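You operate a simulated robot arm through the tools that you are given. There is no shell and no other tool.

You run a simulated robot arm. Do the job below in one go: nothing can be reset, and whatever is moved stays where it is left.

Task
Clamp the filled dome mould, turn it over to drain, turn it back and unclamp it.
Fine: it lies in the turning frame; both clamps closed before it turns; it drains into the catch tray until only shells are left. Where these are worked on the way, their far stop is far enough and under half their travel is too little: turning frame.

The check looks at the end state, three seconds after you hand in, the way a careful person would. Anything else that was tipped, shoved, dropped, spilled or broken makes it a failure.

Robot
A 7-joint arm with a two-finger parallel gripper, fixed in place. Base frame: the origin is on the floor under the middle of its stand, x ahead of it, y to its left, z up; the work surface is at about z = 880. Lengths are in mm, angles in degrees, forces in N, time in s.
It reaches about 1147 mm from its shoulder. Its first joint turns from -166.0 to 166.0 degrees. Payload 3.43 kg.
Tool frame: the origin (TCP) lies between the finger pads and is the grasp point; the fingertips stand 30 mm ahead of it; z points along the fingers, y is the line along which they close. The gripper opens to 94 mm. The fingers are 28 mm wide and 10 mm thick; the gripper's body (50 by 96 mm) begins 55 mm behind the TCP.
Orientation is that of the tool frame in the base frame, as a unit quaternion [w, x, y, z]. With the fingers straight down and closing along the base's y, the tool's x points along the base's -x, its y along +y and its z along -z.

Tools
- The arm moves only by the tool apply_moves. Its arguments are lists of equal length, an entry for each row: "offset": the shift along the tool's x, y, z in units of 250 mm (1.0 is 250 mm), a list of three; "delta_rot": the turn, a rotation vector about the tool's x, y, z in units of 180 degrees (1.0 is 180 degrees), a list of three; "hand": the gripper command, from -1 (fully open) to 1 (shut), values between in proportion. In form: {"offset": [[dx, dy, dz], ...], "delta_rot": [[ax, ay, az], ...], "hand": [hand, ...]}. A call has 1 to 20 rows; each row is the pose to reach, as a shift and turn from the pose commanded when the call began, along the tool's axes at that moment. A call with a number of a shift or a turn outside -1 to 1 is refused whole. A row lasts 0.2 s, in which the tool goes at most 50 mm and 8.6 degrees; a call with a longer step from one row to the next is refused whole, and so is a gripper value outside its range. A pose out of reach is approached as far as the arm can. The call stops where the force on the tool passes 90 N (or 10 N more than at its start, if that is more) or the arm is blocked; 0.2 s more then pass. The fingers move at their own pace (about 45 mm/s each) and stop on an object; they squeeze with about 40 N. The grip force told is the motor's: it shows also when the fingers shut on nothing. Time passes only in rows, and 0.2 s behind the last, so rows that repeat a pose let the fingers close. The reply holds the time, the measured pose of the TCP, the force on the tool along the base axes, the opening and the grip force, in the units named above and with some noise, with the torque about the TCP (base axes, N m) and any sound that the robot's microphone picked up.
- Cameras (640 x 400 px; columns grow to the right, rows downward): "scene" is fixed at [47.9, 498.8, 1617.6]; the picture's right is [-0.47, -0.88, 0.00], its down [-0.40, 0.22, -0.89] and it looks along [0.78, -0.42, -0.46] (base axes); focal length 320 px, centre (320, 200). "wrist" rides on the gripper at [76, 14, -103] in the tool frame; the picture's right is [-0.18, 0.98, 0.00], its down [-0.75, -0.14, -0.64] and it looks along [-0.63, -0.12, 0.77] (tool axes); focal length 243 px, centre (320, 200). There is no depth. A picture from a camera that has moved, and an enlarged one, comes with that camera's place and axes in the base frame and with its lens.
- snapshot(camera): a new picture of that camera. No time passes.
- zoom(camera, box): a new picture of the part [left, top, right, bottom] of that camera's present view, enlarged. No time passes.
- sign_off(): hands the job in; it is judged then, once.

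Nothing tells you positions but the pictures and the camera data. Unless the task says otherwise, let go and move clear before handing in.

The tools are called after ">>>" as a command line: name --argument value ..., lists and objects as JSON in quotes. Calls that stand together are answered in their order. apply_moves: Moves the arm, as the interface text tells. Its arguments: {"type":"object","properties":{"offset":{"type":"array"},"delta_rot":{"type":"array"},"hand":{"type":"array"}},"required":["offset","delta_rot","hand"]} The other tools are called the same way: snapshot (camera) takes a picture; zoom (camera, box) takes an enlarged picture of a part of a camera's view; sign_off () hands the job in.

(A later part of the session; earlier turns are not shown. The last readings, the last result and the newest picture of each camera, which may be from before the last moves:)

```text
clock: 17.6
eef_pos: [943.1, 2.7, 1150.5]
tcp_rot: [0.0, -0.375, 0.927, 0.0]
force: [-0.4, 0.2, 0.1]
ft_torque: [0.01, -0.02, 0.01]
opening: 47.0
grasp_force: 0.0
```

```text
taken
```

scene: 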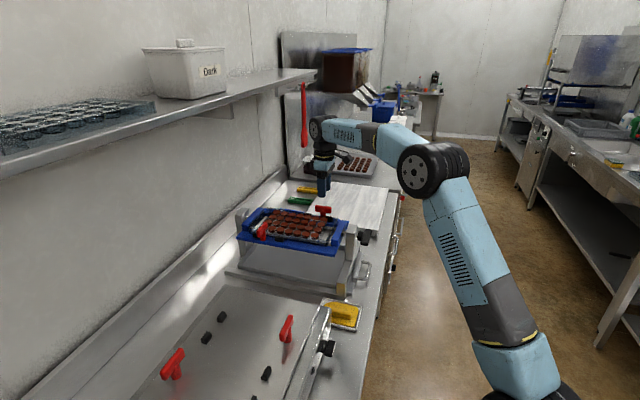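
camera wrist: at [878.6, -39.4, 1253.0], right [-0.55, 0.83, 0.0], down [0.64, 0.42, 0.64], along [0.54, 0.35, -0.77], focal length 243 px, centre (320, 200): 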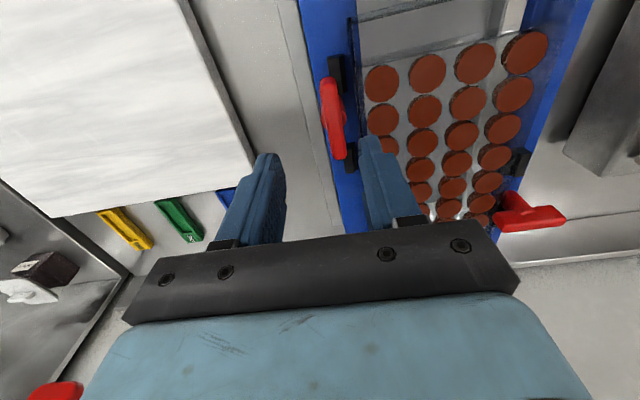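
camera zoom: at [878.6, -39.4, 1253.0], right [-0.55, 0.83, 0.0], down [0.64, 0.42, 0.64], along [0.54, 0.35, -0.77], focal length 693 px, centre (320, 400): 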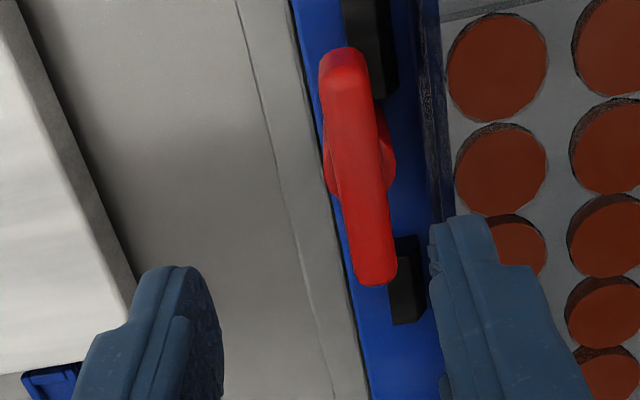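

>>> apply_moves --offset '[[0.021, 0.046, 0.0], [0.021, 0.046, 0.08], [0.021, 0.046, 0.14], [0.021, 0.046, 0.14]]' --delta_rot '[[0, 0, 0], [0, 0, 0], [0, 0, 0], [0, 0, 0]]' --hand '[0, 0, 0, 0]'

>>> zoom --camera "wrist" --box '[220, 60, 420, 200]'

>>> zoom --camera "scene" --box '[280, 160, 380, 240]'

```text
clock: 18.6
eef_pos: [932.6, 7.4, 1115.4]
tcp_rot: [0.0, -0.375, 0.927, 0.0]
force: [-0.9, -0.8, 0.9]
ft_torque: [0.02, 0.0, -0.01]
opening: 47.2
grasp_force: 0.1
```

```text
2.86 times, centred on (320, 130) of wrist
camera zoom: at [866.9, -34.8, 1218.1], right [-0.55, 0.83, 0.0], down [0.64, 0.42, 0.64], along [0.54, 0.35, -0.77], focal length 693 px, centre (320, 400)
```

zoom: 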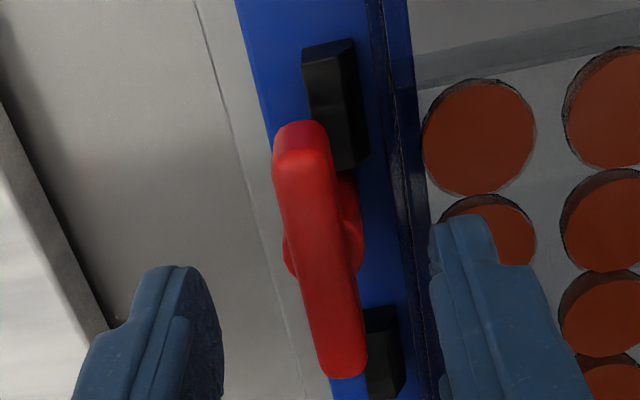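

```text
5.00 times, centred on (330, 200) of scene
camera zoom: at [47.9, 498.8, 1617.6], right [-0.47, -0.88, 0.0], down [-0.4, 0.22, -0.89], along [0.78, -0.42, -0.46], focal length 1600 px, centre (270, 200)
```

zoom: 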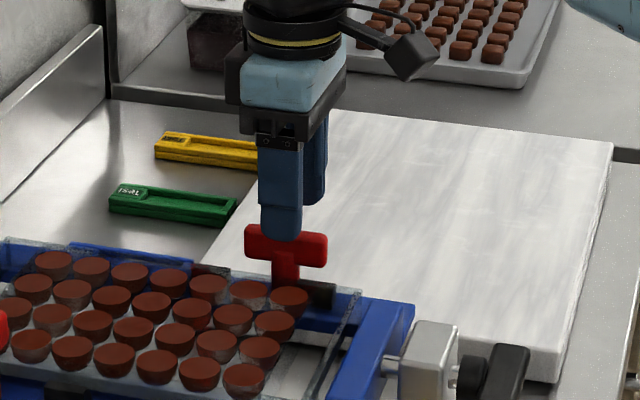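

>>> apply_moves --offset '[[-0.014, 0.002, 0.04], [-0.014, 0.002, 0.09], [-0.014, 0.002, 0.138], [-0.014, 0.002, 0.138]]' --delta_rot '[[0, 0, 0], [0, 0, 0], [0, 0, 0], [0, 0, 0]]' --hand '[0, 0, 0, 0]'

>>> zoom --camera "wrist" --box '[220, 60, 420, 200]'

>>> zoom --camera "scene" --box '[280, 160, 380, 240]'

```text
clock: 19.6
eef_pos: [934.9, 9.5, 1081.6]
tcp_rot: [0.001, -0.376, 0.927, 0.0]
force: [-0.2, -0.5, -0.4]
ft_torque: [0.0, 0.03, -0.04]
opening: 46.9
grasp_force: 0.0
```

```text
2.86 times, centred on (320, 130) of wrist
camera zoom: at [869.8, -31.5, 1183.9], right [-0.55, 0.83, 0.0], down [0.64, 0.42, 0.64], along [0.54, 0.35, -0.77], focal length 693 px, centre (320, 400)
```

zoom: 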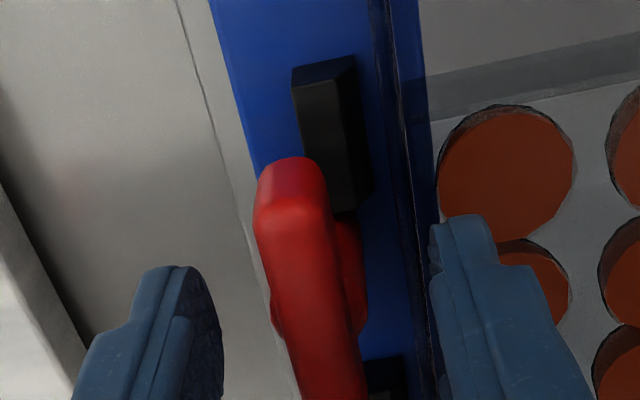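

```text
5.00 times, centred on (330, 200) of scene
camera zoom: at [47.9, 498.8, 1617.6], right [-0.47, -0.88, 0.0], down [-0.4, 0.22, -0.89], along [0.78, -0.42, -0.46], focal length 1600 px, centre (270, 200)
```

zoom: 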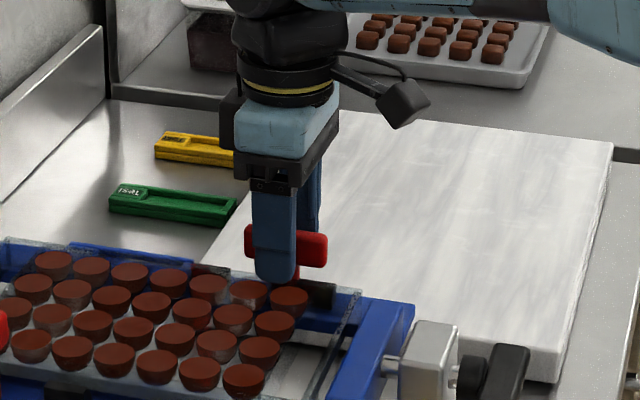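

>>> apply_moves --offset '[[0, 0, 0], [0, 0, 0], [0, 0, 0], [0, 0, 0]]' --delta_rot '[[0, 0, 0], [0, 0, 0], [0, 0, 0], [0, 0, 0]]' --hand '[1, 1, 1, 1]'

>>> apply_moves --offset '[[0, 0, 0], [0, 0, 0], [0, 0, 0]]' --delta_rot '[[0, 0, -0.035], [0, 0, -0.07], [0, 0, -0.07]]' --hand '[1, 1, 1]'

>>> zoom --camera "wrist" --box '[220, 60, 420, 200]'

>>> zoom --camera "scene" --box '[280, 160, 380, 240]'

```text
clock: 20.6
eef_pos: [934.8, 9.3, 1081.5]
tcp_rot: [0.0, -0.376, 0.927, 0.0]
force: [4.1, -2.5, 0.5]
ft_torque: [-0.14, -0.44, 0.03]
opening: 20.3
grasp_force: 45.1
```

```text
clock: 21.4
eef_pos: [935.7, 9.5, 1082.2]
tcp_rot: [0.0, -0.475, 0.88, 0.0]
force: [17.2, -3.0, 3.6]
ft_torque: [-0.16, -0.16, -0.01]
opening: 20.4
grasp_force: 45.1
```

```text
2.86 times, centred on (320, 130) of wrist
camera zoom: at [881.2, -45.3, 1183.9], right [-0.72, 0.69, 0.0], down [0.53, 0.55, 0.64], along [0.45, 0.46, -0.77], focal length 693 px, centre (320, 400)
```

zoom: 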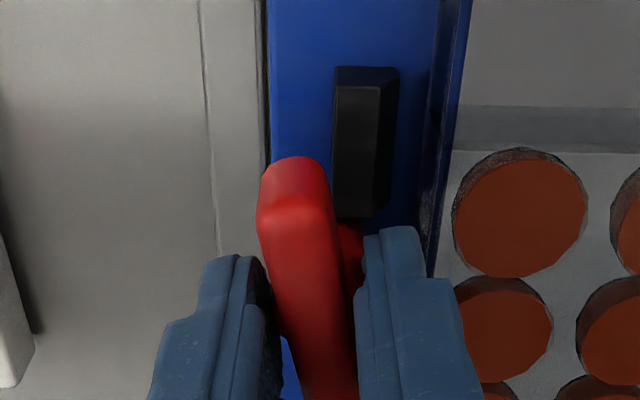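

```text
5.00 times, centred on (330, 200) of scene
camera zoom: at [47.9, 498.8, 1617.6], right [-0.47, -0.88, 0.0], down [-0.4, 0.22, -0.89], along [0.78, -0.42, -0.46], focal length 1600 px, centre (270, 200)
```

zoom: 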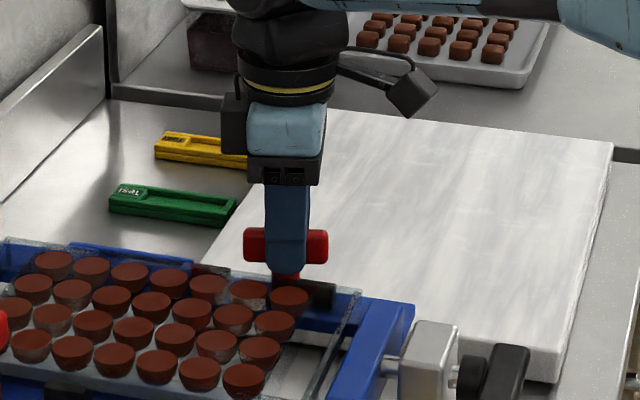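

Clamp B turns freely the same way, so I'll carry on to its stop.

>>> apply_moves --offset '[[0, 0, 0], [0, 0, 0], [0, 0, 0], [0, 0, 0], [0, 0, 0], [0, 0, 0], [0, 0, 0], [0, 0, 0], [0, 0, 0], [0, 0, 0]]' --delta_rot '[[0, 0, -0.045], [0, 0, -0.09], [0, 0, -0.135], [0, 0, -0.18], [0, 0, -0.225], [0, 0, -0.27], [0, 0, -0.315], [0, 0, -0.36], [0, 0, -0.4], [0, 0, -0.4]]' --hand '[1, 1, 1, 1, 1, 1, 1, 1, 1, 1]'

>>> zoom --camera "wrist" --box '[220, 60, 420, 200]'

>>> zoom --camera "scene" --box '[280, 160, 380, 240]'

```text
clock: 23.6
eef_pos: [936.2, 11.0, 1080.8]
tcp_rot: [-0.001, 0.902, -0.432, 0.001]
force: [44.1, 9.5, 15.0]
ft_torque: [0.22, -0.98, -0.26]
opening: 20.2
grasp_force: 45.0
```

```text
2.86 times, centred on (320, 130) of wrist
camera zoom: at [971.9, -56.2, 1183.7], right [-0.88, -0.47, 0.0], down [-0.36, 0.68, 0.64], along [-0.3, 0.57, -0.77], focal length 693 px, centre (320, 400)
```

zoom: 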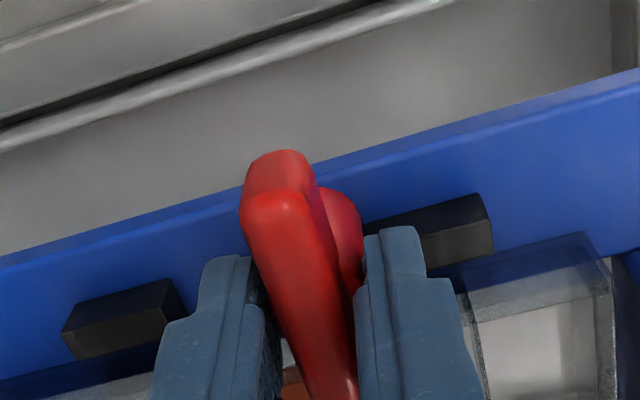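

```text
5.00 times, centred on (330, 200) of scene
camera zoom: at [47.9, 498.8, 1617.6], right [-0.47, -0.88, 0.0], down [-0.4, 0.22, -0.89], along [0.78, -0.42, -0.46], focal length 1600 px, centre (270, 200)
```

zoom: 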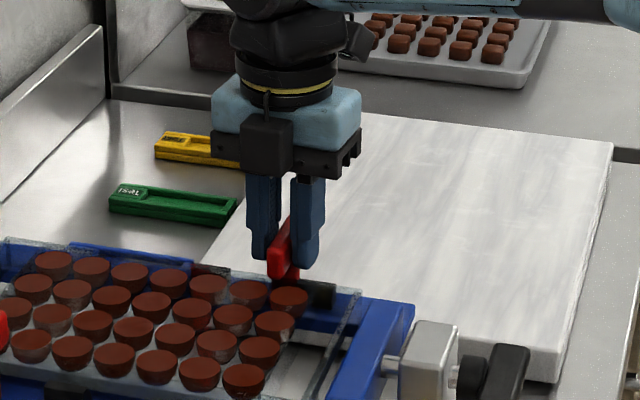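

>>> apply_moves --offset '[[0, -0.008, 0], [0, -0.008, 0], [0, -0.008, 0]]' --delta_rot '[[0, 0, -0.02], [0, 0, -0.04], [0, 0, -0.04]]' --hand '[1, 1, 1]'

>>> zoom --camera "wrist" --box '[220, 60, 420, 200]'

>>> zoom --camera "scene" --box '[280, 160, 380, 240]'

```text
clock: 24.4
eef_pos: [935.1, 12.0, 1080.7]
tcp_rot: [0.001, 0.927, -0.375, -0.002]
force: [18.8, 8.5, 8.0]
ft_torque: [0.4, -0.69, -0.23]
opening: 20.3
grasp_force: 45.0
```

```text
2.86 times, centred on (320, 130) of wrist
camera zoom: at [979.9, -50.5, 1183.2], right [-0.82, -0.58, 0.0], down [-0.44, 0.63, 0.64], along [-0.37, 0.52, -0.77], focal length 693 px, centre (320, 400)
```

zoom: 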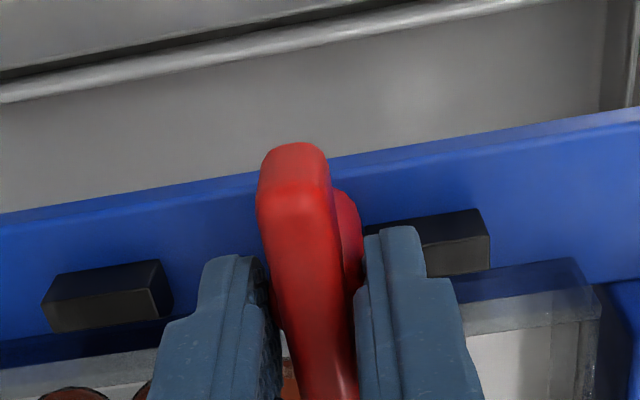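

```text
5.00 times, centred on (330, 200) of scene
camera zoom: at [47.9, 498.8, 1617.6], right [-0.47, -0.88, 0.0], down [-0.4, 0.22, -0.89], along [0.78, -0.42, -0.46], focal length 1600 px, centre (270, 200)
```

zoom: 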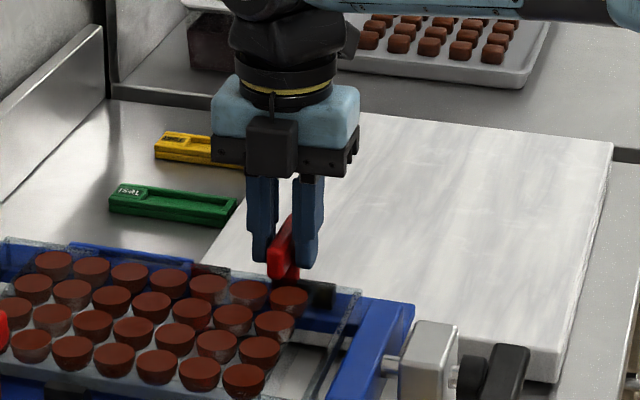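

Clamp B has also reached its stop. I'll release it and lift clear.

>>> apply_moves --offset '[[0, 0, 0], [0, 0, 0], [0, 0, 0], [0, 0, -0.1], [0, 0, -0.25], [0, 0, -0.42], [0, 0, -0.6], [0, 0, -0.6]]' --delta_rot '[[0, 0, 0], [0, 0, 0], [0, 0, 0], [0, 0, 0], [0, 0, 0], [0, 0, 0], [0, 0, 0], [0, 0, 0]]' --hand '[0, 0, 0, 0, 0, 0, 0, 0]'

>>> snapshot --camera "wrist"

>>> zoom --camera "scene" --box '[220, 180, 380, 290]'

>>> zoom --camera "scene" --box '[330, 200, 390, 250]'

```text
clock: 26.2
eef_pos: [935.9, 11.5, 1230.7]
tcp_rot: [0.001, 0.927, -0.375, -0.001]
force: [0.8, 0.4, -0.6]
ft_torque: [0.01, 0.01, 0.01]
opening: 46.8
grasp_force: 0.1
```

```text
taken
camera wrist: at [979.9, -51.6, 1333.2], right [-0.82, -0.58, 0.0], down [-0.44, 0.63, 0.64], along [-0.37, 0.52, -0.77], focal length 243 px, centre (320, 200)
```

wrist: 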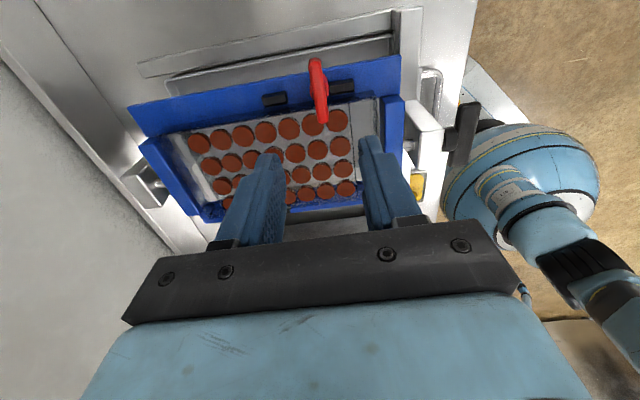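

```text
3.64 times, centred on (300, 235) of scene
camera zoom: at [47.9, 498.8, 1617.6], right [-0.47, -0.88, 0.0], down [-0.4, 0.22, -0.89], along [0.78, -0.42, -0.46], focal length 1164 px, centre (393, 73)
```

zoom: 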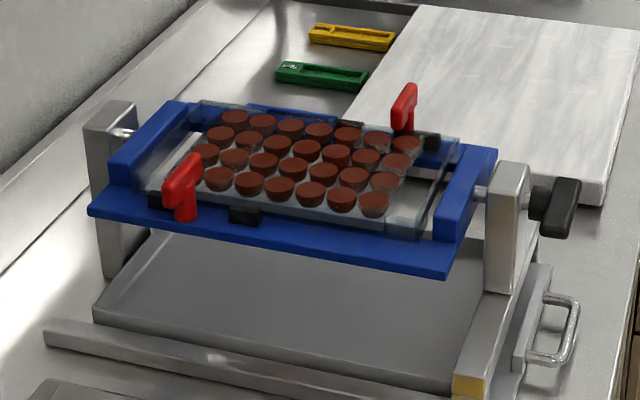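

```text
8.00 times, centred on (360, 225) of scene
camera zoom: at [47.9, 498.8, 1617.6], right [-0.47, -0.88, 0.0], down [-0.4, 0.22, -0.89], along [0.78, -0.42, -0.46], focal length 2560 px, centre (0, 0)
```

zoom: 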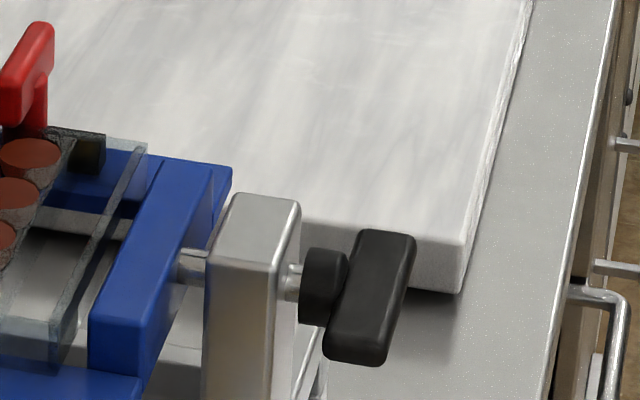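

Both clamps are closed. Next is the black handle: a horizontal bar at about (743, -47, 1026), on an axis pointing (0.707, 0.707). I'll pull back towards the robot before tilting the gripper to horizontal.

>>> apply_moves --offset '[[-0.066, 0.133, 0], [-0.131, 0.267, 0], [-0.197, 0.4, 0], [-0.263, 0.533, 0], [-0.328, 0.667, 0], [-0.394, 0.8, 0], [-0.394, 0.8, 0]]' --delta_rot '[[0, 0, 0], [0, 0, 0], [0, 0, 0], [0, 0, 0], [0, 0, 0], [0, 0, 0], [0, 0, 0]]' --hand '[0, -0.3, -0.3, -0.3, -0.3, -0.3, -0.3]'

>>> snapshot --camera "scene"

>>> snapshot --camera "wrist"

```text
clock: 27.8
eef_pos: [726.2, -63.7, 1232.3]
tcp_rot: [0.0, 0.927, -0.375, 0.001]
force: [0.4, -0.1, 0.4]
ft_torque: [0.01, 0.0, -0.01]
opening: 61.2
grasp_force: 0.1
```

```text
taken
```

scene: 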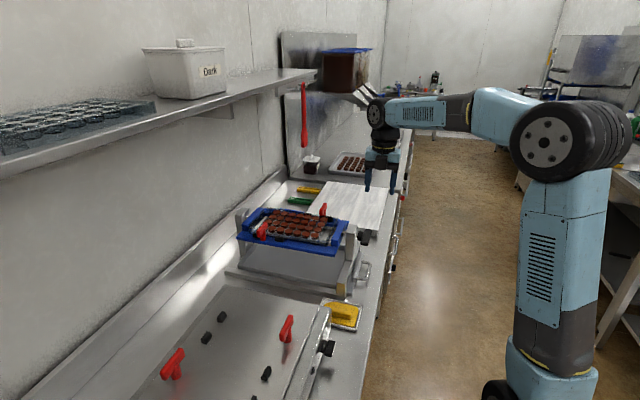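

```text
taken
camera wrist: at [769.8, -127.2, 1334.6], right [-0.82, -0.58, 0.0], down [-0.44, 0.63, 0.64], along [-0.37, 0.52, -0.77], focal length 243 px, centre (320, 200)
```

wrist: 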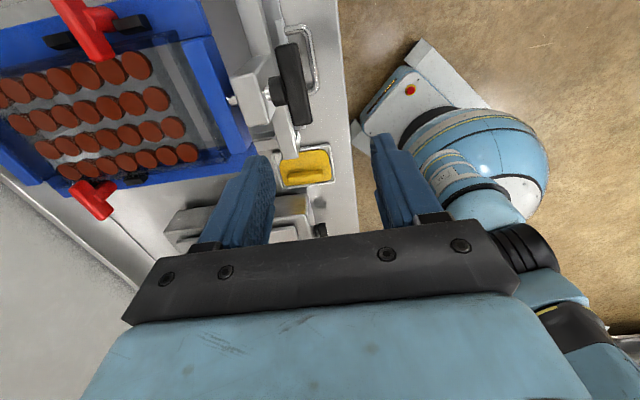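

>>> zoom --camera "wrist" --box '[210, 20, 370, 140]'

```text
3.33 times, centred on (290, 80) of wrist
camera zoom: at [769.8, -127.2, 1334.6], right [-0.82, -0.58, 0.0], down [-0.44, 0.63, 0.64], along [-0.37, 0.52, -0.77], focal length 809 px, centre (420, 600)
```

zoom: 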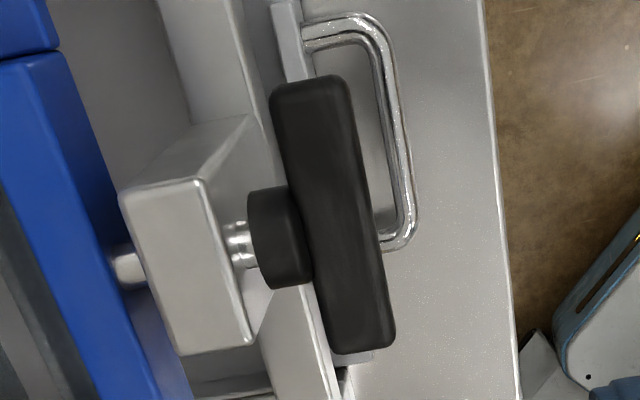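

The axis runs along x − y ≈ 791 at z ≈ 1028. The bar is about 86 mm long with a thicker collar behind it, so the fingertips must stay on the bar. I'll swing the gripper to horizontal in front of the handle, staying clear of it.

>>> apply_moves --offset '[[0, 0.0235, 0.068], [0, 0.047, 0.1365], [0, 0.0705, 0.205], [0, 0.094, 0.273], [0, 0.1175, 0.341], [0, 0.141, 0.41], [0, 0.1645, 0.478], [0, 0.188, 0.546], [0, 0.2115, 0.614], [0, 0.235, 0.683], [0, 0.2585, 0.751], [0, 0.282, 0.819], [0, 0.282, 0.819]]' --delta_rot '[[0.0417, 0, 0], [0.0833, 0, 0], [0.125, 0, 0], [0.1667, 0, 0], [0.2083, 0, 0], [0.25, 0, 0], [0.2917, 0, 0], [0.3333, 0, 0], [0.375, 0, 0], [0.4167, 0, 0], [0.4583, 0, 0], [0.5, 0, 0], [0.5, 0, 0]]' --hand '[-0.3, -0.3, -0.3, -0.3, -0.3, -0.3, -0.3, -0.3, -0.3, -0.3, -0.3, -0.3, -0.3]'

>>> snapshot --camera "scene"

>>> snapshot --camera "wrist"

```text
clock: 30.6
eef_pos: [676.5, -114.5, 1027.5]
tcp_rot: [0.656, -0.655, 0.265, -0.267]
force: [-0.3, -0.1, -0.3]
ft_torque: [-0.01, 0.05, 0.01]
opening: 61.1
grasp_force: 0.0
out of reach, approached as far as the arm can: row 5
```

```text
taken
```

scene: 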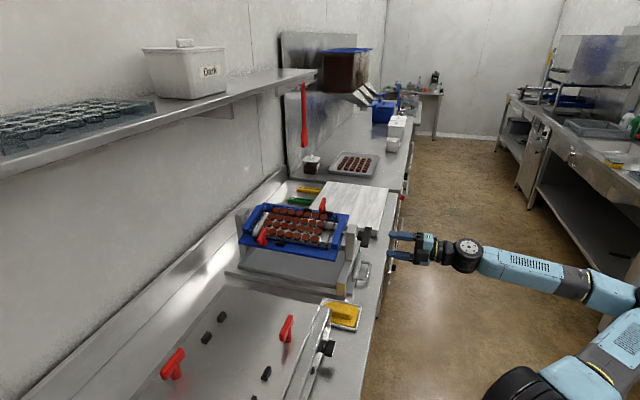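

```text
taken
camera wrist: at [658.4, -239.6, 1013.1], right [-0.13, 0.13, -0.98], down [-0.99, 0.06, 0.14], along [0.08, 0.99, 0.12], focal length 243 px, centre (320, 200)
```

wrist: 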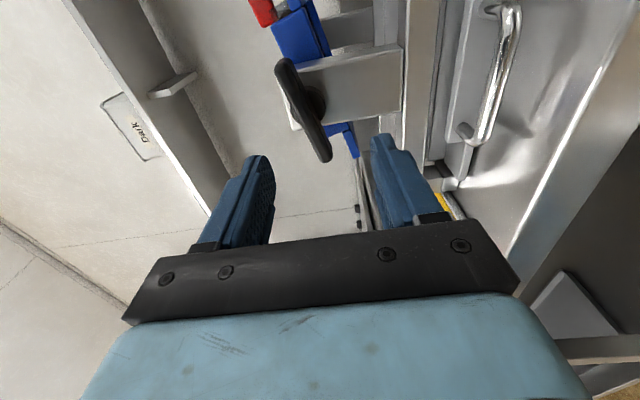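

The frame looks different in this view, so I'll check closely whether it has tilted.

>>> zoom --camera "scene" --box '[220, 180, 400, 300]'

>>> zoom --camera "wrist" --box '[230, 0, 430, 180]'

>>> zoom --camera "scene" --box '[330, 200, 430, 270]'

```text
3.33 times, centred on (310, 240) of scene
camera zoom: at [47.9, 498.8, 1617.6], right [-0.47, -0.88, 0.0], down [-0.4, 0.22, -0.89], along [0.78, -0.42, -0.46], focal length 1067 px, centre (353, 67)
```

zoom: 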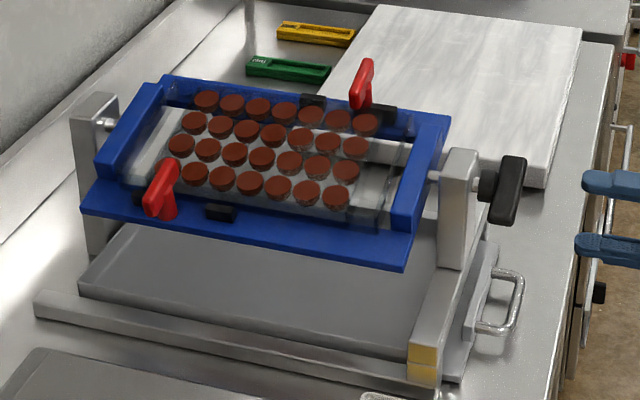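

```text
2.22 times, centred on (330, 90) of wrist
camera zoom: at [658.4, -239.6, 1013.1], right [-0.13, 0.13, -0.98], down [-0.99, 0.06, 0.14], along [0.08, 0.99, 0.12], focal length 539 px, centre (298, 444)
```

zoom: 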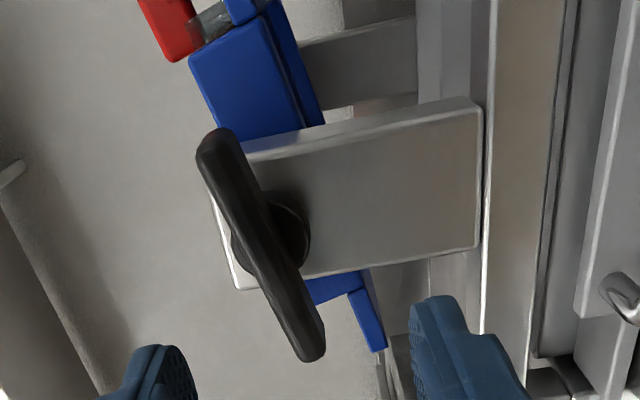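

```text
5.71 times, centred on (380, 235) of scene
camera zoom: at [47.9, 498.8, 1617.6], right [-0.47, -0.88, 0.0], down [-0.4, 0.22, -0.89], along [0.78, -0.42, -0.46], focal length 1828 px, centre (-23, 0)
```

zoom: 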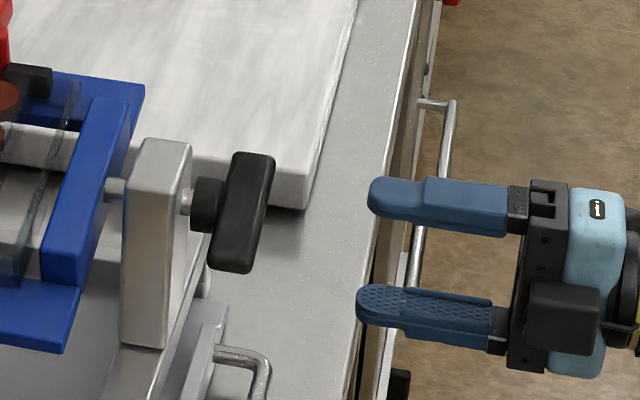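

The frame has tipped about 15°, right side up. The clamps were already shut, the mould is still seated and nothing looks spilled. I'll check whether it's still moving.

>>> apply_moves --offset '[[0, 0, 0], [0, 0, 0], [0, 0, 0]]' --delta_rot '[[0, 0, 0], [0, 0, 0], [0, 0, 0]]' --hand '[-0.3, -0.3, -0.3]'

>>> zoom --camera "wrist" --box '[230, 0, 430, 180]'

>>> zoom --camera "scene" --box '[230, 180, 360, 270]'

```text
clock: 31.4
eef_pos: [675.2, -113.6, 1027.9]
tcp_rot: [0.656, -0.655, 0.265, -0.266]
force: [0.1, 0.6, 0.4]
ft_torque: [0.02, 0.0, 0.0]
opening: 61.3
grasp_force: 0.1
```

```text
2.22 times, centred on (330, 90) of wrist
camera zoom: at [658.5, -239.7, 1013.2], right [-0.13, 0.13, -0.98], down [-0.99, 0.06, 0.14], along [0.08, 0.99, 0.12], focal length 539 px, centre (298, 444)
```

zoom: 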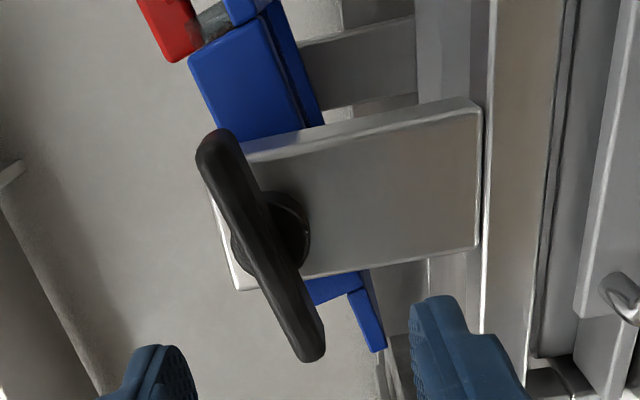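

```text
4.44 times, centred on (295, 225) of scene
camera zoom: at [47.9, 498.8, 1617.6], right [-0.47, -0.88, 0.0], down [-0.4, 0.22, -0.89], along [0.78, -0.42, -0.46], focal length 1422 px, centre (431, 89)
```

zoom: 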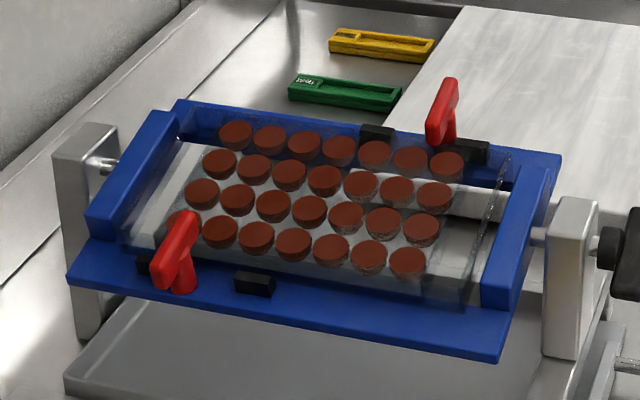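

The frame holds still at about 13° of tilt, so friction keeps it wherever it's left, and it turns right-side-up. I'll roll the gripper round through "camera down", clear of the handle, so the full half-turn stays within the wrist's range.

>>> apply_moves --offset '[[0, 0, -0.02], [0, 0, -0.04], [0, 0, -0.06], [0, 0, -0.08], [0, 0, -0.08], [0, 0, -0.08], [0, 0, -0.08], [0, 0, -0.08], [0, 0, -0.08], [0, 0, -0.08], [0, 0, -0.08]]' --delta_rot '[[0, 0, 0.04], [0, 0, 0.085], [0, 0, 0.13], [0, 0, 0.175], [0, 0, 0.22], [0, 0, 0.265], [0, 0, 0.31], [0, 0, 0.355], [0, 0, 0.4], [0, 0, 0.445], [0, 0, 0.445]]' --hand '[-0.3, -0.3, -0.3, -0.3, -0.3, -0.3, -0.3, -0.3, -0.3, -0.3, -0.3]'

>>> snapshot --camera "scene"

>>> snapshot --camera "wrist"

```text
clock: 33.8
eef_pos: [662.7, -129.2, 1027.4]
tcp_rot: [0.672, -0.33, 0.625, 0.219]
force: [0.1, -0.5, 0.0]
ft_torque: [0.03, -0.01, -0.01]
opening: 61.1
grasp_force: 0.1
```

```text
taken
```

scene: 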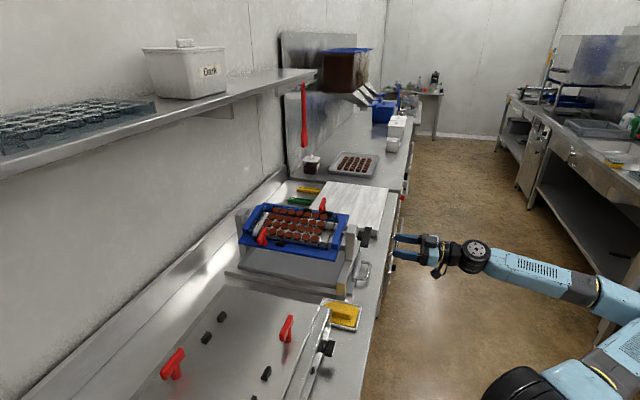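

```text
taken
camera wrist: at [589.8, -200.4, 949.6], right [-0.72, 0.7, 0.01], down [-0.44, -0.47, 0.77], along [0.54, 0.54, 0.64], focal length 243 px, centre (320, 200)
```

wrist: 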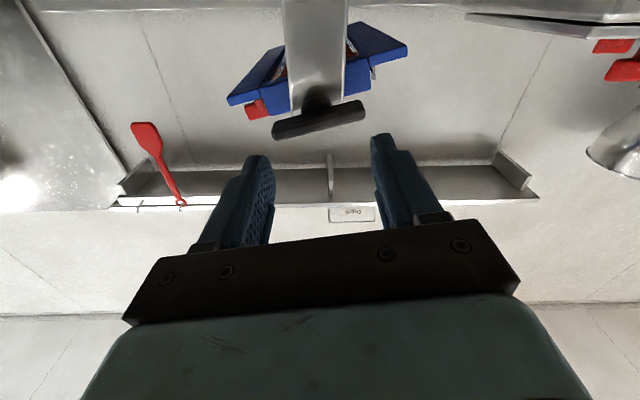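

>>> apply_moves --offset '[[0, 0, 0], [0, 0, 0], [0, 0, 0], [0, 0, 0], [0, 0, 0], [0, 0, 0], [0, 0, 0], [0, 0, 0], [0, 0, 0], [0, 0, 0], [0, 0, 0], [0, 0, 0]]' --delta_rot '[[0, 0, 0.044], [0, 0, 0.088], [0, 0, 0.132], [0, 0, 0.176], [0, 0, 0.22], [0, 0, 0.264], [0, 0, 0.308], [0, 0, 0.352], [0, 0, 0.396], [0, 0, 0.44], [0, 0, 0.483], [0, 0, 0.483]]' --hand '[-0.3, -0.3, -0.3, -0.3, -0.3, -0.3, -0.3, -0.3, -0.3, -0.3, -0.3, -0.3]'

>>> snapshot --camera "scene"

>>> snapshot --camera "wrist"

```text
clock: 36.4
eef_pos: [662.1, -128.2, 1027.7]
tcp_rot: [0.338, 0.19, 0.681, 0.621]
force: [0.7, 0.3, 0.0]
ft_torque: [-0.01, 0.0, 0.0]
opening: 61.4
grasp_force: 0.0
```

```text
taken
```

scene: 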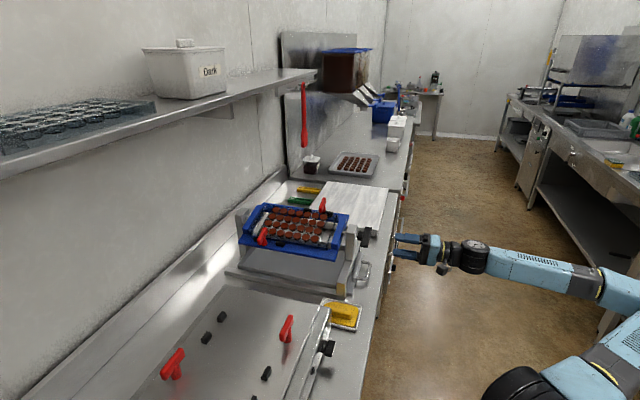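

```text
taken
camera wrist: at [534.7, -147.7, 1024.2], right [-0.03, 0.03, 1.0], down [0.1, -0.99, 0.03], along [0.99, 0.1, 0.02], focal length 243 px, centre (320, 200)
```

wrist: 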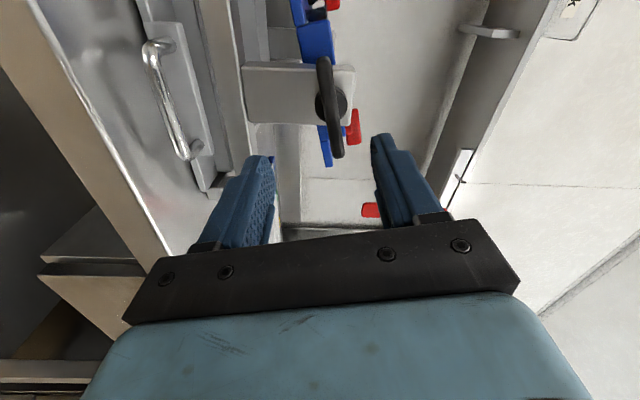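

I'm now at the start orientation with the fingers square to the bar, and the gripper's full roll range checked out. The axis measures z ≈ 1036, so I'll align with it and move most of the way in.

>>> apply_moves --offset '[[-0.009, 0.032, 0.05], [-0.009, 0.032, 0.12], [-0.009, 0.032, 0.2], [-0.009, 0.032, 0.24], [-0.009, 0.032, 0.24]]' --delta_rot '[[0.0012, -0.0054, 0], [0.0012, -0.0054, 0], [0.0012, -0.0054, 0], [0.0012, -0.0054, 0], [0.0012, -0.0054, 0]]' --hand '[-0.3, -0.3, -0.3, -0.3, -0.3]'

>>> snapshot --camera "wrist"

>>> zoom --camera "scene" --box '[320, 200, 440, 280]'

```text
clock: 37.6
eef_pos: [704.7, -85.7, 1037.2]
tcp_rot: [0.343, 0.195, 0.679, 0.619]
force: [-0.1, -1.0, -0.4]
ft_torque: [0.01, 0.0, -0.01]
opening: 61.1
grasp_force: 0.0
```

```text
taken
camera wrist: at [576.9, -102.9, 1032.6], right [-0.03, 0.03, 1.0], down [0.09, -1.0, 0.03], along [1.0, 0.09, 0.03], focal length 243 px, centre (320, 200)
```

wrist: 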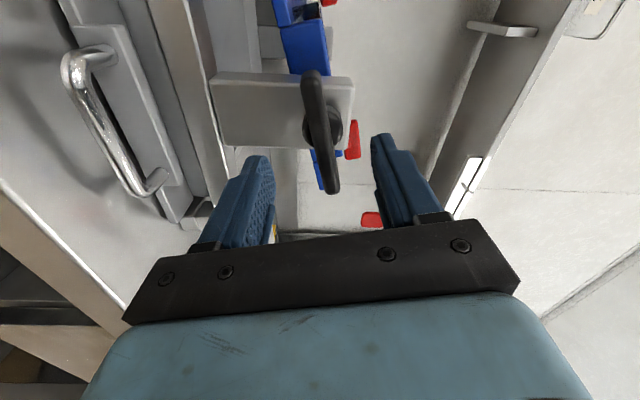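

```text
5.00 times, centred on (380, 240) of scene
camera zoom: at [47.9, 498.8, 1617.6], right [-0.47, -0.88, 0.0], down [-0.4, 0.22, -0.89], along [0.78, -0.42, -0.46], focal length 1600 px, centre (20, 0)
```

zoom: 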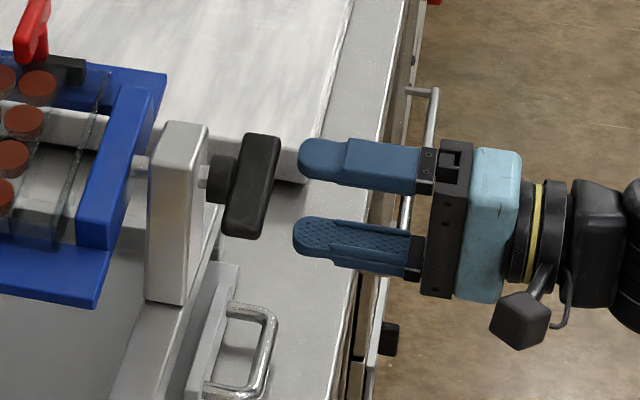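

The bar is centred within 2 mm and 2° of the gripper. I'll make that correction, slide the fingers over the bar and check.

>>> apply_moves --offset '[[0.005, 0.006, 0.04], [0.005, 0.006, 0.09], [0.005, 0.006, 0.132], [0.005, 0.006, 0.132]]' --delta_rot '[[0, 0, 0.01], [0, 0, 0.01], [0, 0, 0.01], [0, 0, 0.01]]' --hand '[-0.3, -0.3, -0.3, -0.3]'

>>> zoom --camera "wrist" --box '[200, 40, 440, 240]'

>>> zoom --camera "scene" --box '[320, 200, 420, 270]'

```text
clock: 38.6
eef_pos: [727.3, -62.2, 1035.7]
tcp_rot: [0.334, 0.206, 0.677, 0.623]
force: [0.0, -0.1, 0.4]
ft_torque: [0.03, 0.03, 0.02]
opening: 61.1
grasp_force: 0.1
```

```text
2.00 times, centred on (320, 140) of wrist
camera zoom: at [599.4, -79.1, 1035.5], right [-0.01, 0.01, 1.0], down [0.09, -1.0, 0.01], along [1.0, 0.09, 0.01], focal length 485 px, centre (320, 320)
```

zoom: 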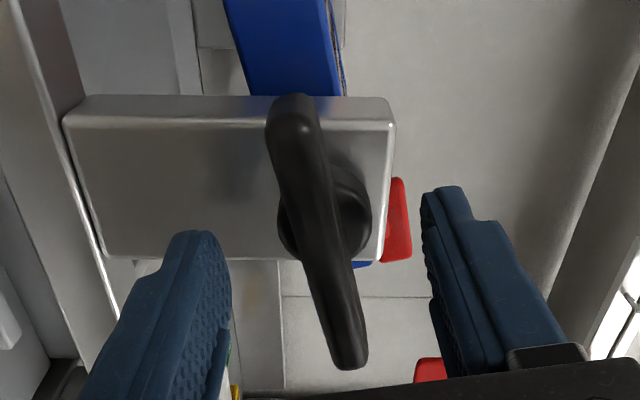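

```text
5.71 times, centred on (370, 235) of scene
camera zoom: at [47.9, 498.8, 1617.6], right [-0.47, -0.88, 0.0], down [-0.4, 0.22, -0.89], along [0.78, -0.42, -0.46], focal length 1828 px, centre (34, 0)
```

zoom: 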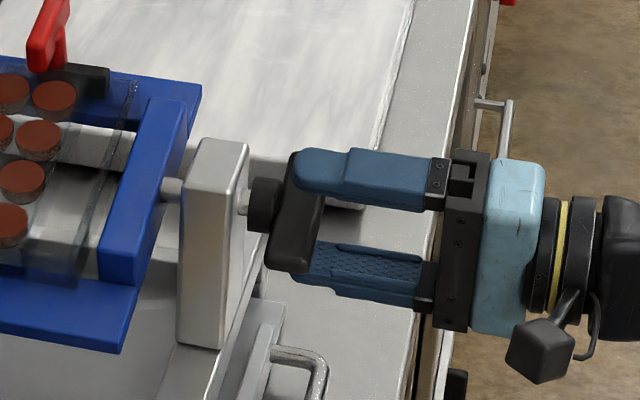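

>>> apply_moves --offset '[[0, 0, 0], [0, 0, 0], [0, 0, 0], [0, 0, 0], [0, 0, 0]]' --delta_rot '[[0, 0, 0], [0, 0, 0], [0, 0, 0], [0, 0, 0], [0, 0, 0]]' --hand '[1, 1, 1, 1, 1]'

>>> zoom --camera "wrist" --box '[200, 40, 440, 240]'

>>> zoom --camera "scene" --box '[320, 200, 420, 270]'

```text
clock: 39.8
eef_pos: [726.9, -61.4, 1037.3]
tcp_rot: [0.334, 0.206, 0.676, 0.624]
force: [9.6, 3.2, 23.4]
ft_torque: [0.21, -0.27, 0.51]
opening: 12.9
grasp_force: 45.0
```

```text
2.00 times, centred on (320, 140) of wrist
camera zoom: at [599.2, -79.1, 1036.5], right [-0.01, 0.01, 1.0], down [0.09, -1.0, 0.01], along [1.0, 0.09, 0.01], focal length 485 px, centre (320, 320)
```

zoom: 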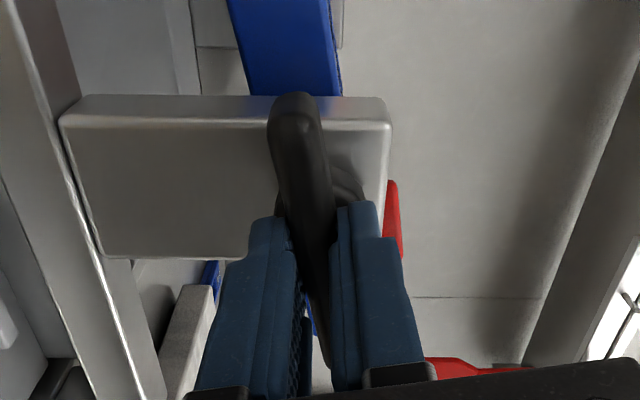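

```text
5.71 times, centred on (370, 235) of scene
camera zoom: at [47.9, 498.8, 1617.6], right [-0.47, -0.88, 0.0], down [-0.4, 0.22, -0.89], along [0.78, -0.42, -0.46], focal length 1828 px, centre (34, 0)
```

zoom: 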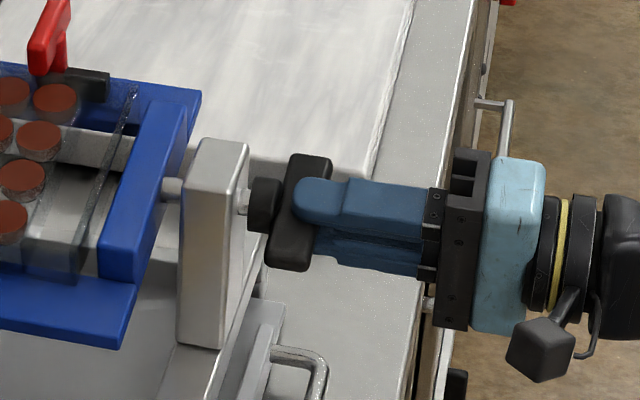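

Gripped; the bar is about 13 mm thick. I'll try a small turn in the expected direction and watch the torque.

>>> apply_moves --offset '[[0, 0.008, 0], [0, 0.008, 0], [0, 0.008, 0], [0, 0.008, 0]]' --delta_rot '[[0, 0, 0], [0, 0, -0.03], [0, 0, -0.06], [0, 0, -0.06]]' --hand '[1, 1, 1, 1]'

>>> zoom --camera "wrist" --box '[200, 40, 440, 240]'

>>> zoom --camera "scene" --box '[230, 170, 420, 290]'

```text
clock: 40.8
eef_pos: [727.2, -62.4, 1038.6]
tcp_rot: [0.391, 0.143, 0.693, 0.589]
force: [-3.1, -9.2, -16.1]
ft_torque: [0.31, -0.23, -1.36]
opening: 13.2
grasp_force: 45.0
```

```text
2.00 times, centred on (320, 140) of wrist
camera zoom: at [600.3, -80.1, 1022.1], right [-0.14, 0.14, 0.98], down [0.07, -0.99, 0.15], along [0.99, 0.09, 0.12], focal length 485 px, centre (320, 320)
```

zoom: 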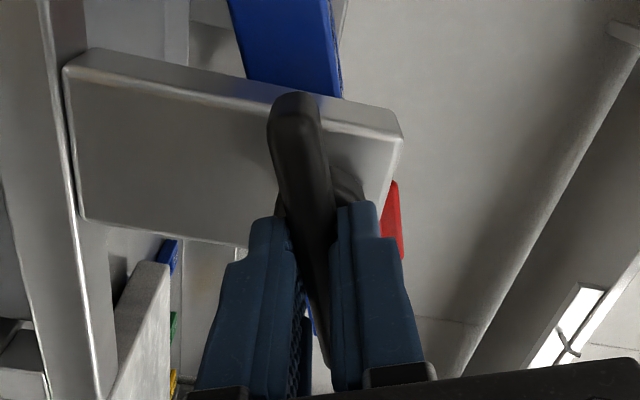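

```text
3.33 times, centred on (325, 230) of scene
camera zoom: at [47.9, 498.8, 1617.6], right [-0.47, -0.88, 0.0], down [-0.4, 0.22, -0.89], along [0.78, -0.42, -0.46], focal length 1067 px, centre (303, 100)
```

zoom: 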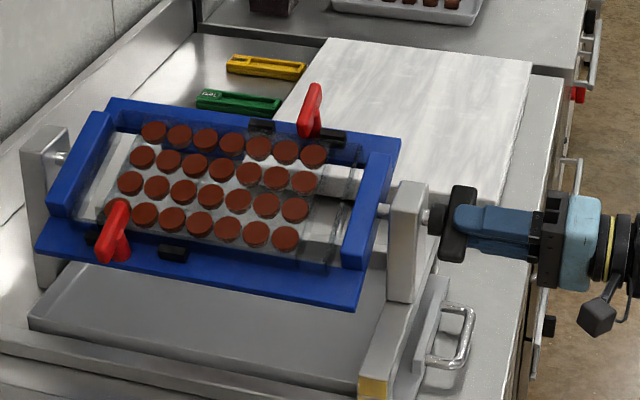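

The frame follows smoothly. I'll keep turning at a moderate pace.

>>> apply_moves --offset '[[0.001, -0.003, 0], [0.001, -0.003, 0], [0.001, -0.003, 0], [0.001, -0.003, 0], [0.001, -0.003, 0], [0.001, -0.003, 0], [0.001, -0.003, 0], [0.001, -0.003, 0], [0.001, -0.003, 0], [0.001, -0.003, 0], [0.001, -0.003, 0]]' --delta_rot '[[0, 0, -0.035], [0, 0, -0.07], [0, 0, -0.105], [0, 0, -0.14], [0, 0, -0.175], [0, 0, -0.21], [0, 0, -0.245], [0, 0, -0.28], [0, 0, -0.315], [0, 0, -0.35], [0, 0, -0.35]]' --hand '[1, 1, 1, 1, 1, 1, 1, 1, 1, 1, 1]'

>>> snapshot --camera "wrist"

>>> zoom --camera "scene" --box '[230, 170, 420, 290]'

```text
clock: 43.2
eef_pos: [727.3, -62.3, 1035.6]
tcp_rot: [0.641, -0.24, 0.665, 0.298]
force: [21.3, -27.3, -22.9]
ft_torque: [-0.42, 0.48, -0.34]
opening: 12.6
grasp_force: 45.1
```

```text
taken
camera wrist: at [640.1, -120.2, 961.5], right [-0.68, 0.68, 0.27], down [-0.31, -0.6, 0.74], along [0.67, 0.42, 0.62], focal length 243 px, centre (320, 200)
```

wrist: 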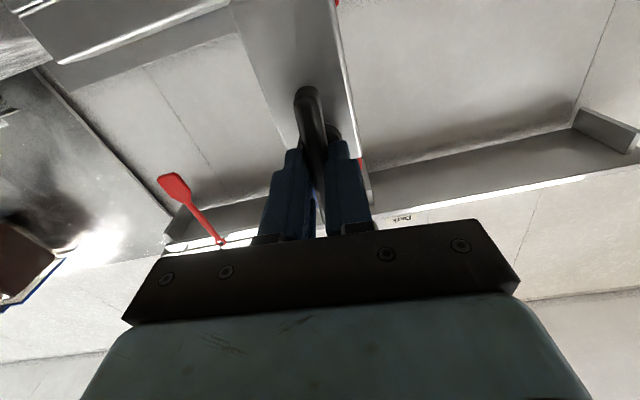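

```text
3.33 times, centred on (325, 230) of scene
camera zoom: at [47.9, 498.8, 1617.6], right [-0.47, -0.88, 0.0], down [-0.4, 0.22, -0.89], along [0.78, -0.42, -0.46], focal length 1067 px, centre (303, 100)
```

zoom: 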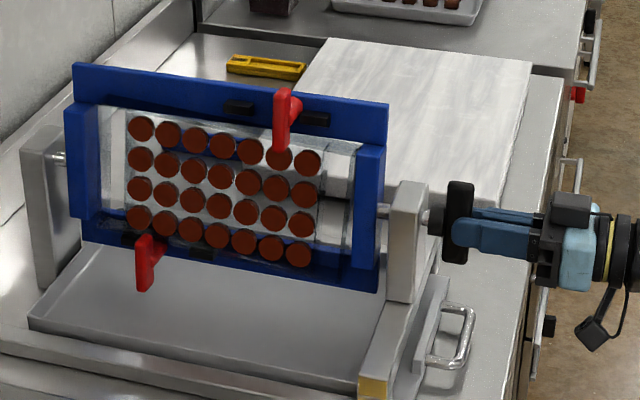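

>>> apply_moves --offset '[[0.003, -0.005, 0], [0.003, -0.005, 0], [0.003, -0.005, 0], [0.003, -0.005, 0], [0.003, -0.005, 0], [0.003, -0.005, 0], [0.003, -0.005, 0], [0.003, -0.005, 0], [0.003, -0.005, 0], [0.003, -0.005, 0], [0.003, -0.005, 0]]' --delta_rot '[[0, 0, -0.035], [0, 0, -0.07], [0, 0, -0.105], [0, 0, -0.14], [0, 0, -0.175], [0, 0, -0.21], [0, 0, -0.245], [0, 0, -0.28], [0, 0, -0.315], [0, 0, -0.35], [0, 0, -0.35]]' --hand '[1, 1, 1, 1, 1, 1, 1, 1, 1, 1, 1]'

>>> snapshot --camera "wrist"

>>> zoom --camera "scene" --box '[230, 170, 420, 290]'

```text
clock: 45.6
eef_pos: [728.9, -64.0, 1036.8]
tcp_rot: [0.704, -0.551, 0.441, -0.082]
force: [30.8, -27.6, 10.5]
ft_torque: [0.29, -0.22, -0.07]
opening: 13.0
grasp_force: 45.3
```

```text
taken
camera wrist: at [696.1, -176.5, 984.2], right [-0.48, 0.48, -0.74], down [-0.85, -0.05, 0.52], along [0.21, 0.87, 0.44], focal length 243 px, centre (320, 200)
```

wrist: 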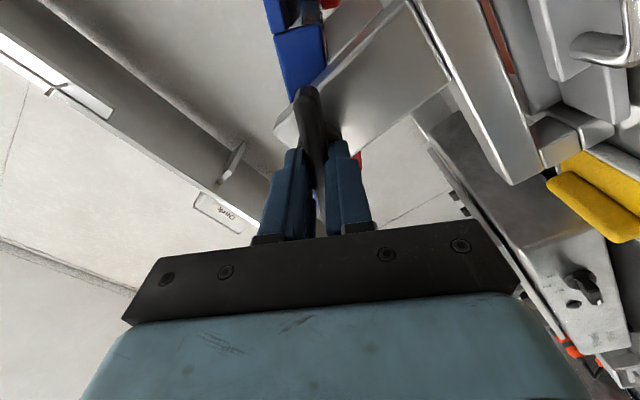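

```text
3.33 times, centred on (325, 230) of scene
camera zoom: at [47.9, 498.8, 1617.6], right [-0.47, -0.88, 0.0], down [-0.4, 0.22, -0.89], along [0.78, -0.42, -0.46], focal length 1067 px, centre (303, 100)
```

zoom: 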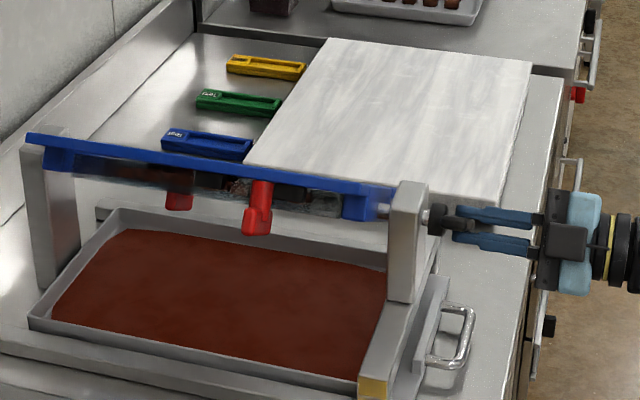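

The chocolate is draining into the catch tray. I'll carry on to the far stop, slowly at the end.

>>> apply_moves --offset '[[0.004, -0.005, 0], [0.004, -0.005, 0], [0.004, -0.005, 0], [0.004, -0.005, 0], [0.004, -0.005, 0], [0.004, -0.005, 0]]' --delta_rot '[[0, 0, -0.03], [0, 0, -0.06], [0, 0, -0.09], [0, 0, -0.12], [0, 0, -0.15], [0, 0, -0.15]]' --hand '[1, 1, 1, 1, 1, 1]'

>>> snapshot --camera "wrist"

>>> zoom --camera "scene" --box '[230, 170, 420, 290]'

```text
clock: 47.0
eef_pos: [729.3, -65.1, 1037.2]
tcp_rot: [0.665, -0.64, 0.298, -0.243]
force: [24.4, -23.0, 22.7]
ft_torque: [0.23, -0.3, -1.08]
opening: 13.0
grasp_force: 44.3
```

```text
taken
camera wrist: at [708.7, -189.2, 1016.7], right [-0.19, 0.19, -0.96], down [-0.98, 0.07, 0.21], along [0.11, 0.98, 0.17], focal length 243 px, centre (320, 200)
```

wrist: 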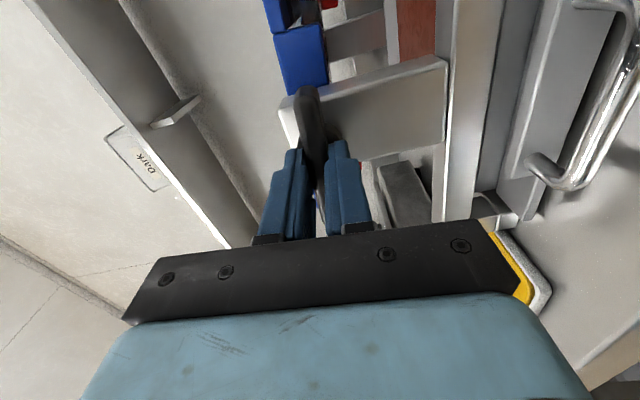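

```text
3.33 times, centred on (325, 230) of scene
camera zoom: at [47.9, 498.8, 1617.6], right [-0.47, -0.88, 0.0], down [-0.4, 0.22, -0.89], along [0.78, -0.42, -0.46], focal length 1067 px, centre (303, 100)
```

zoom: 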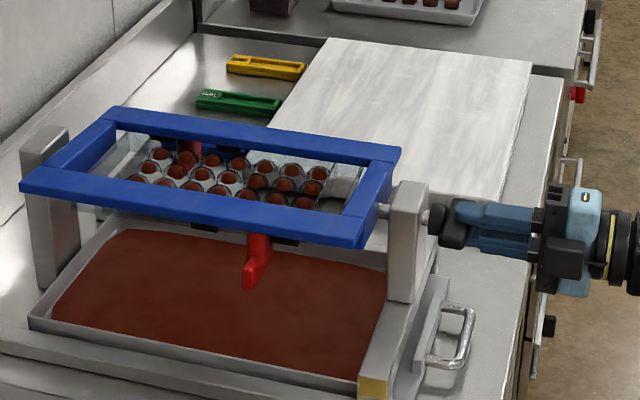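

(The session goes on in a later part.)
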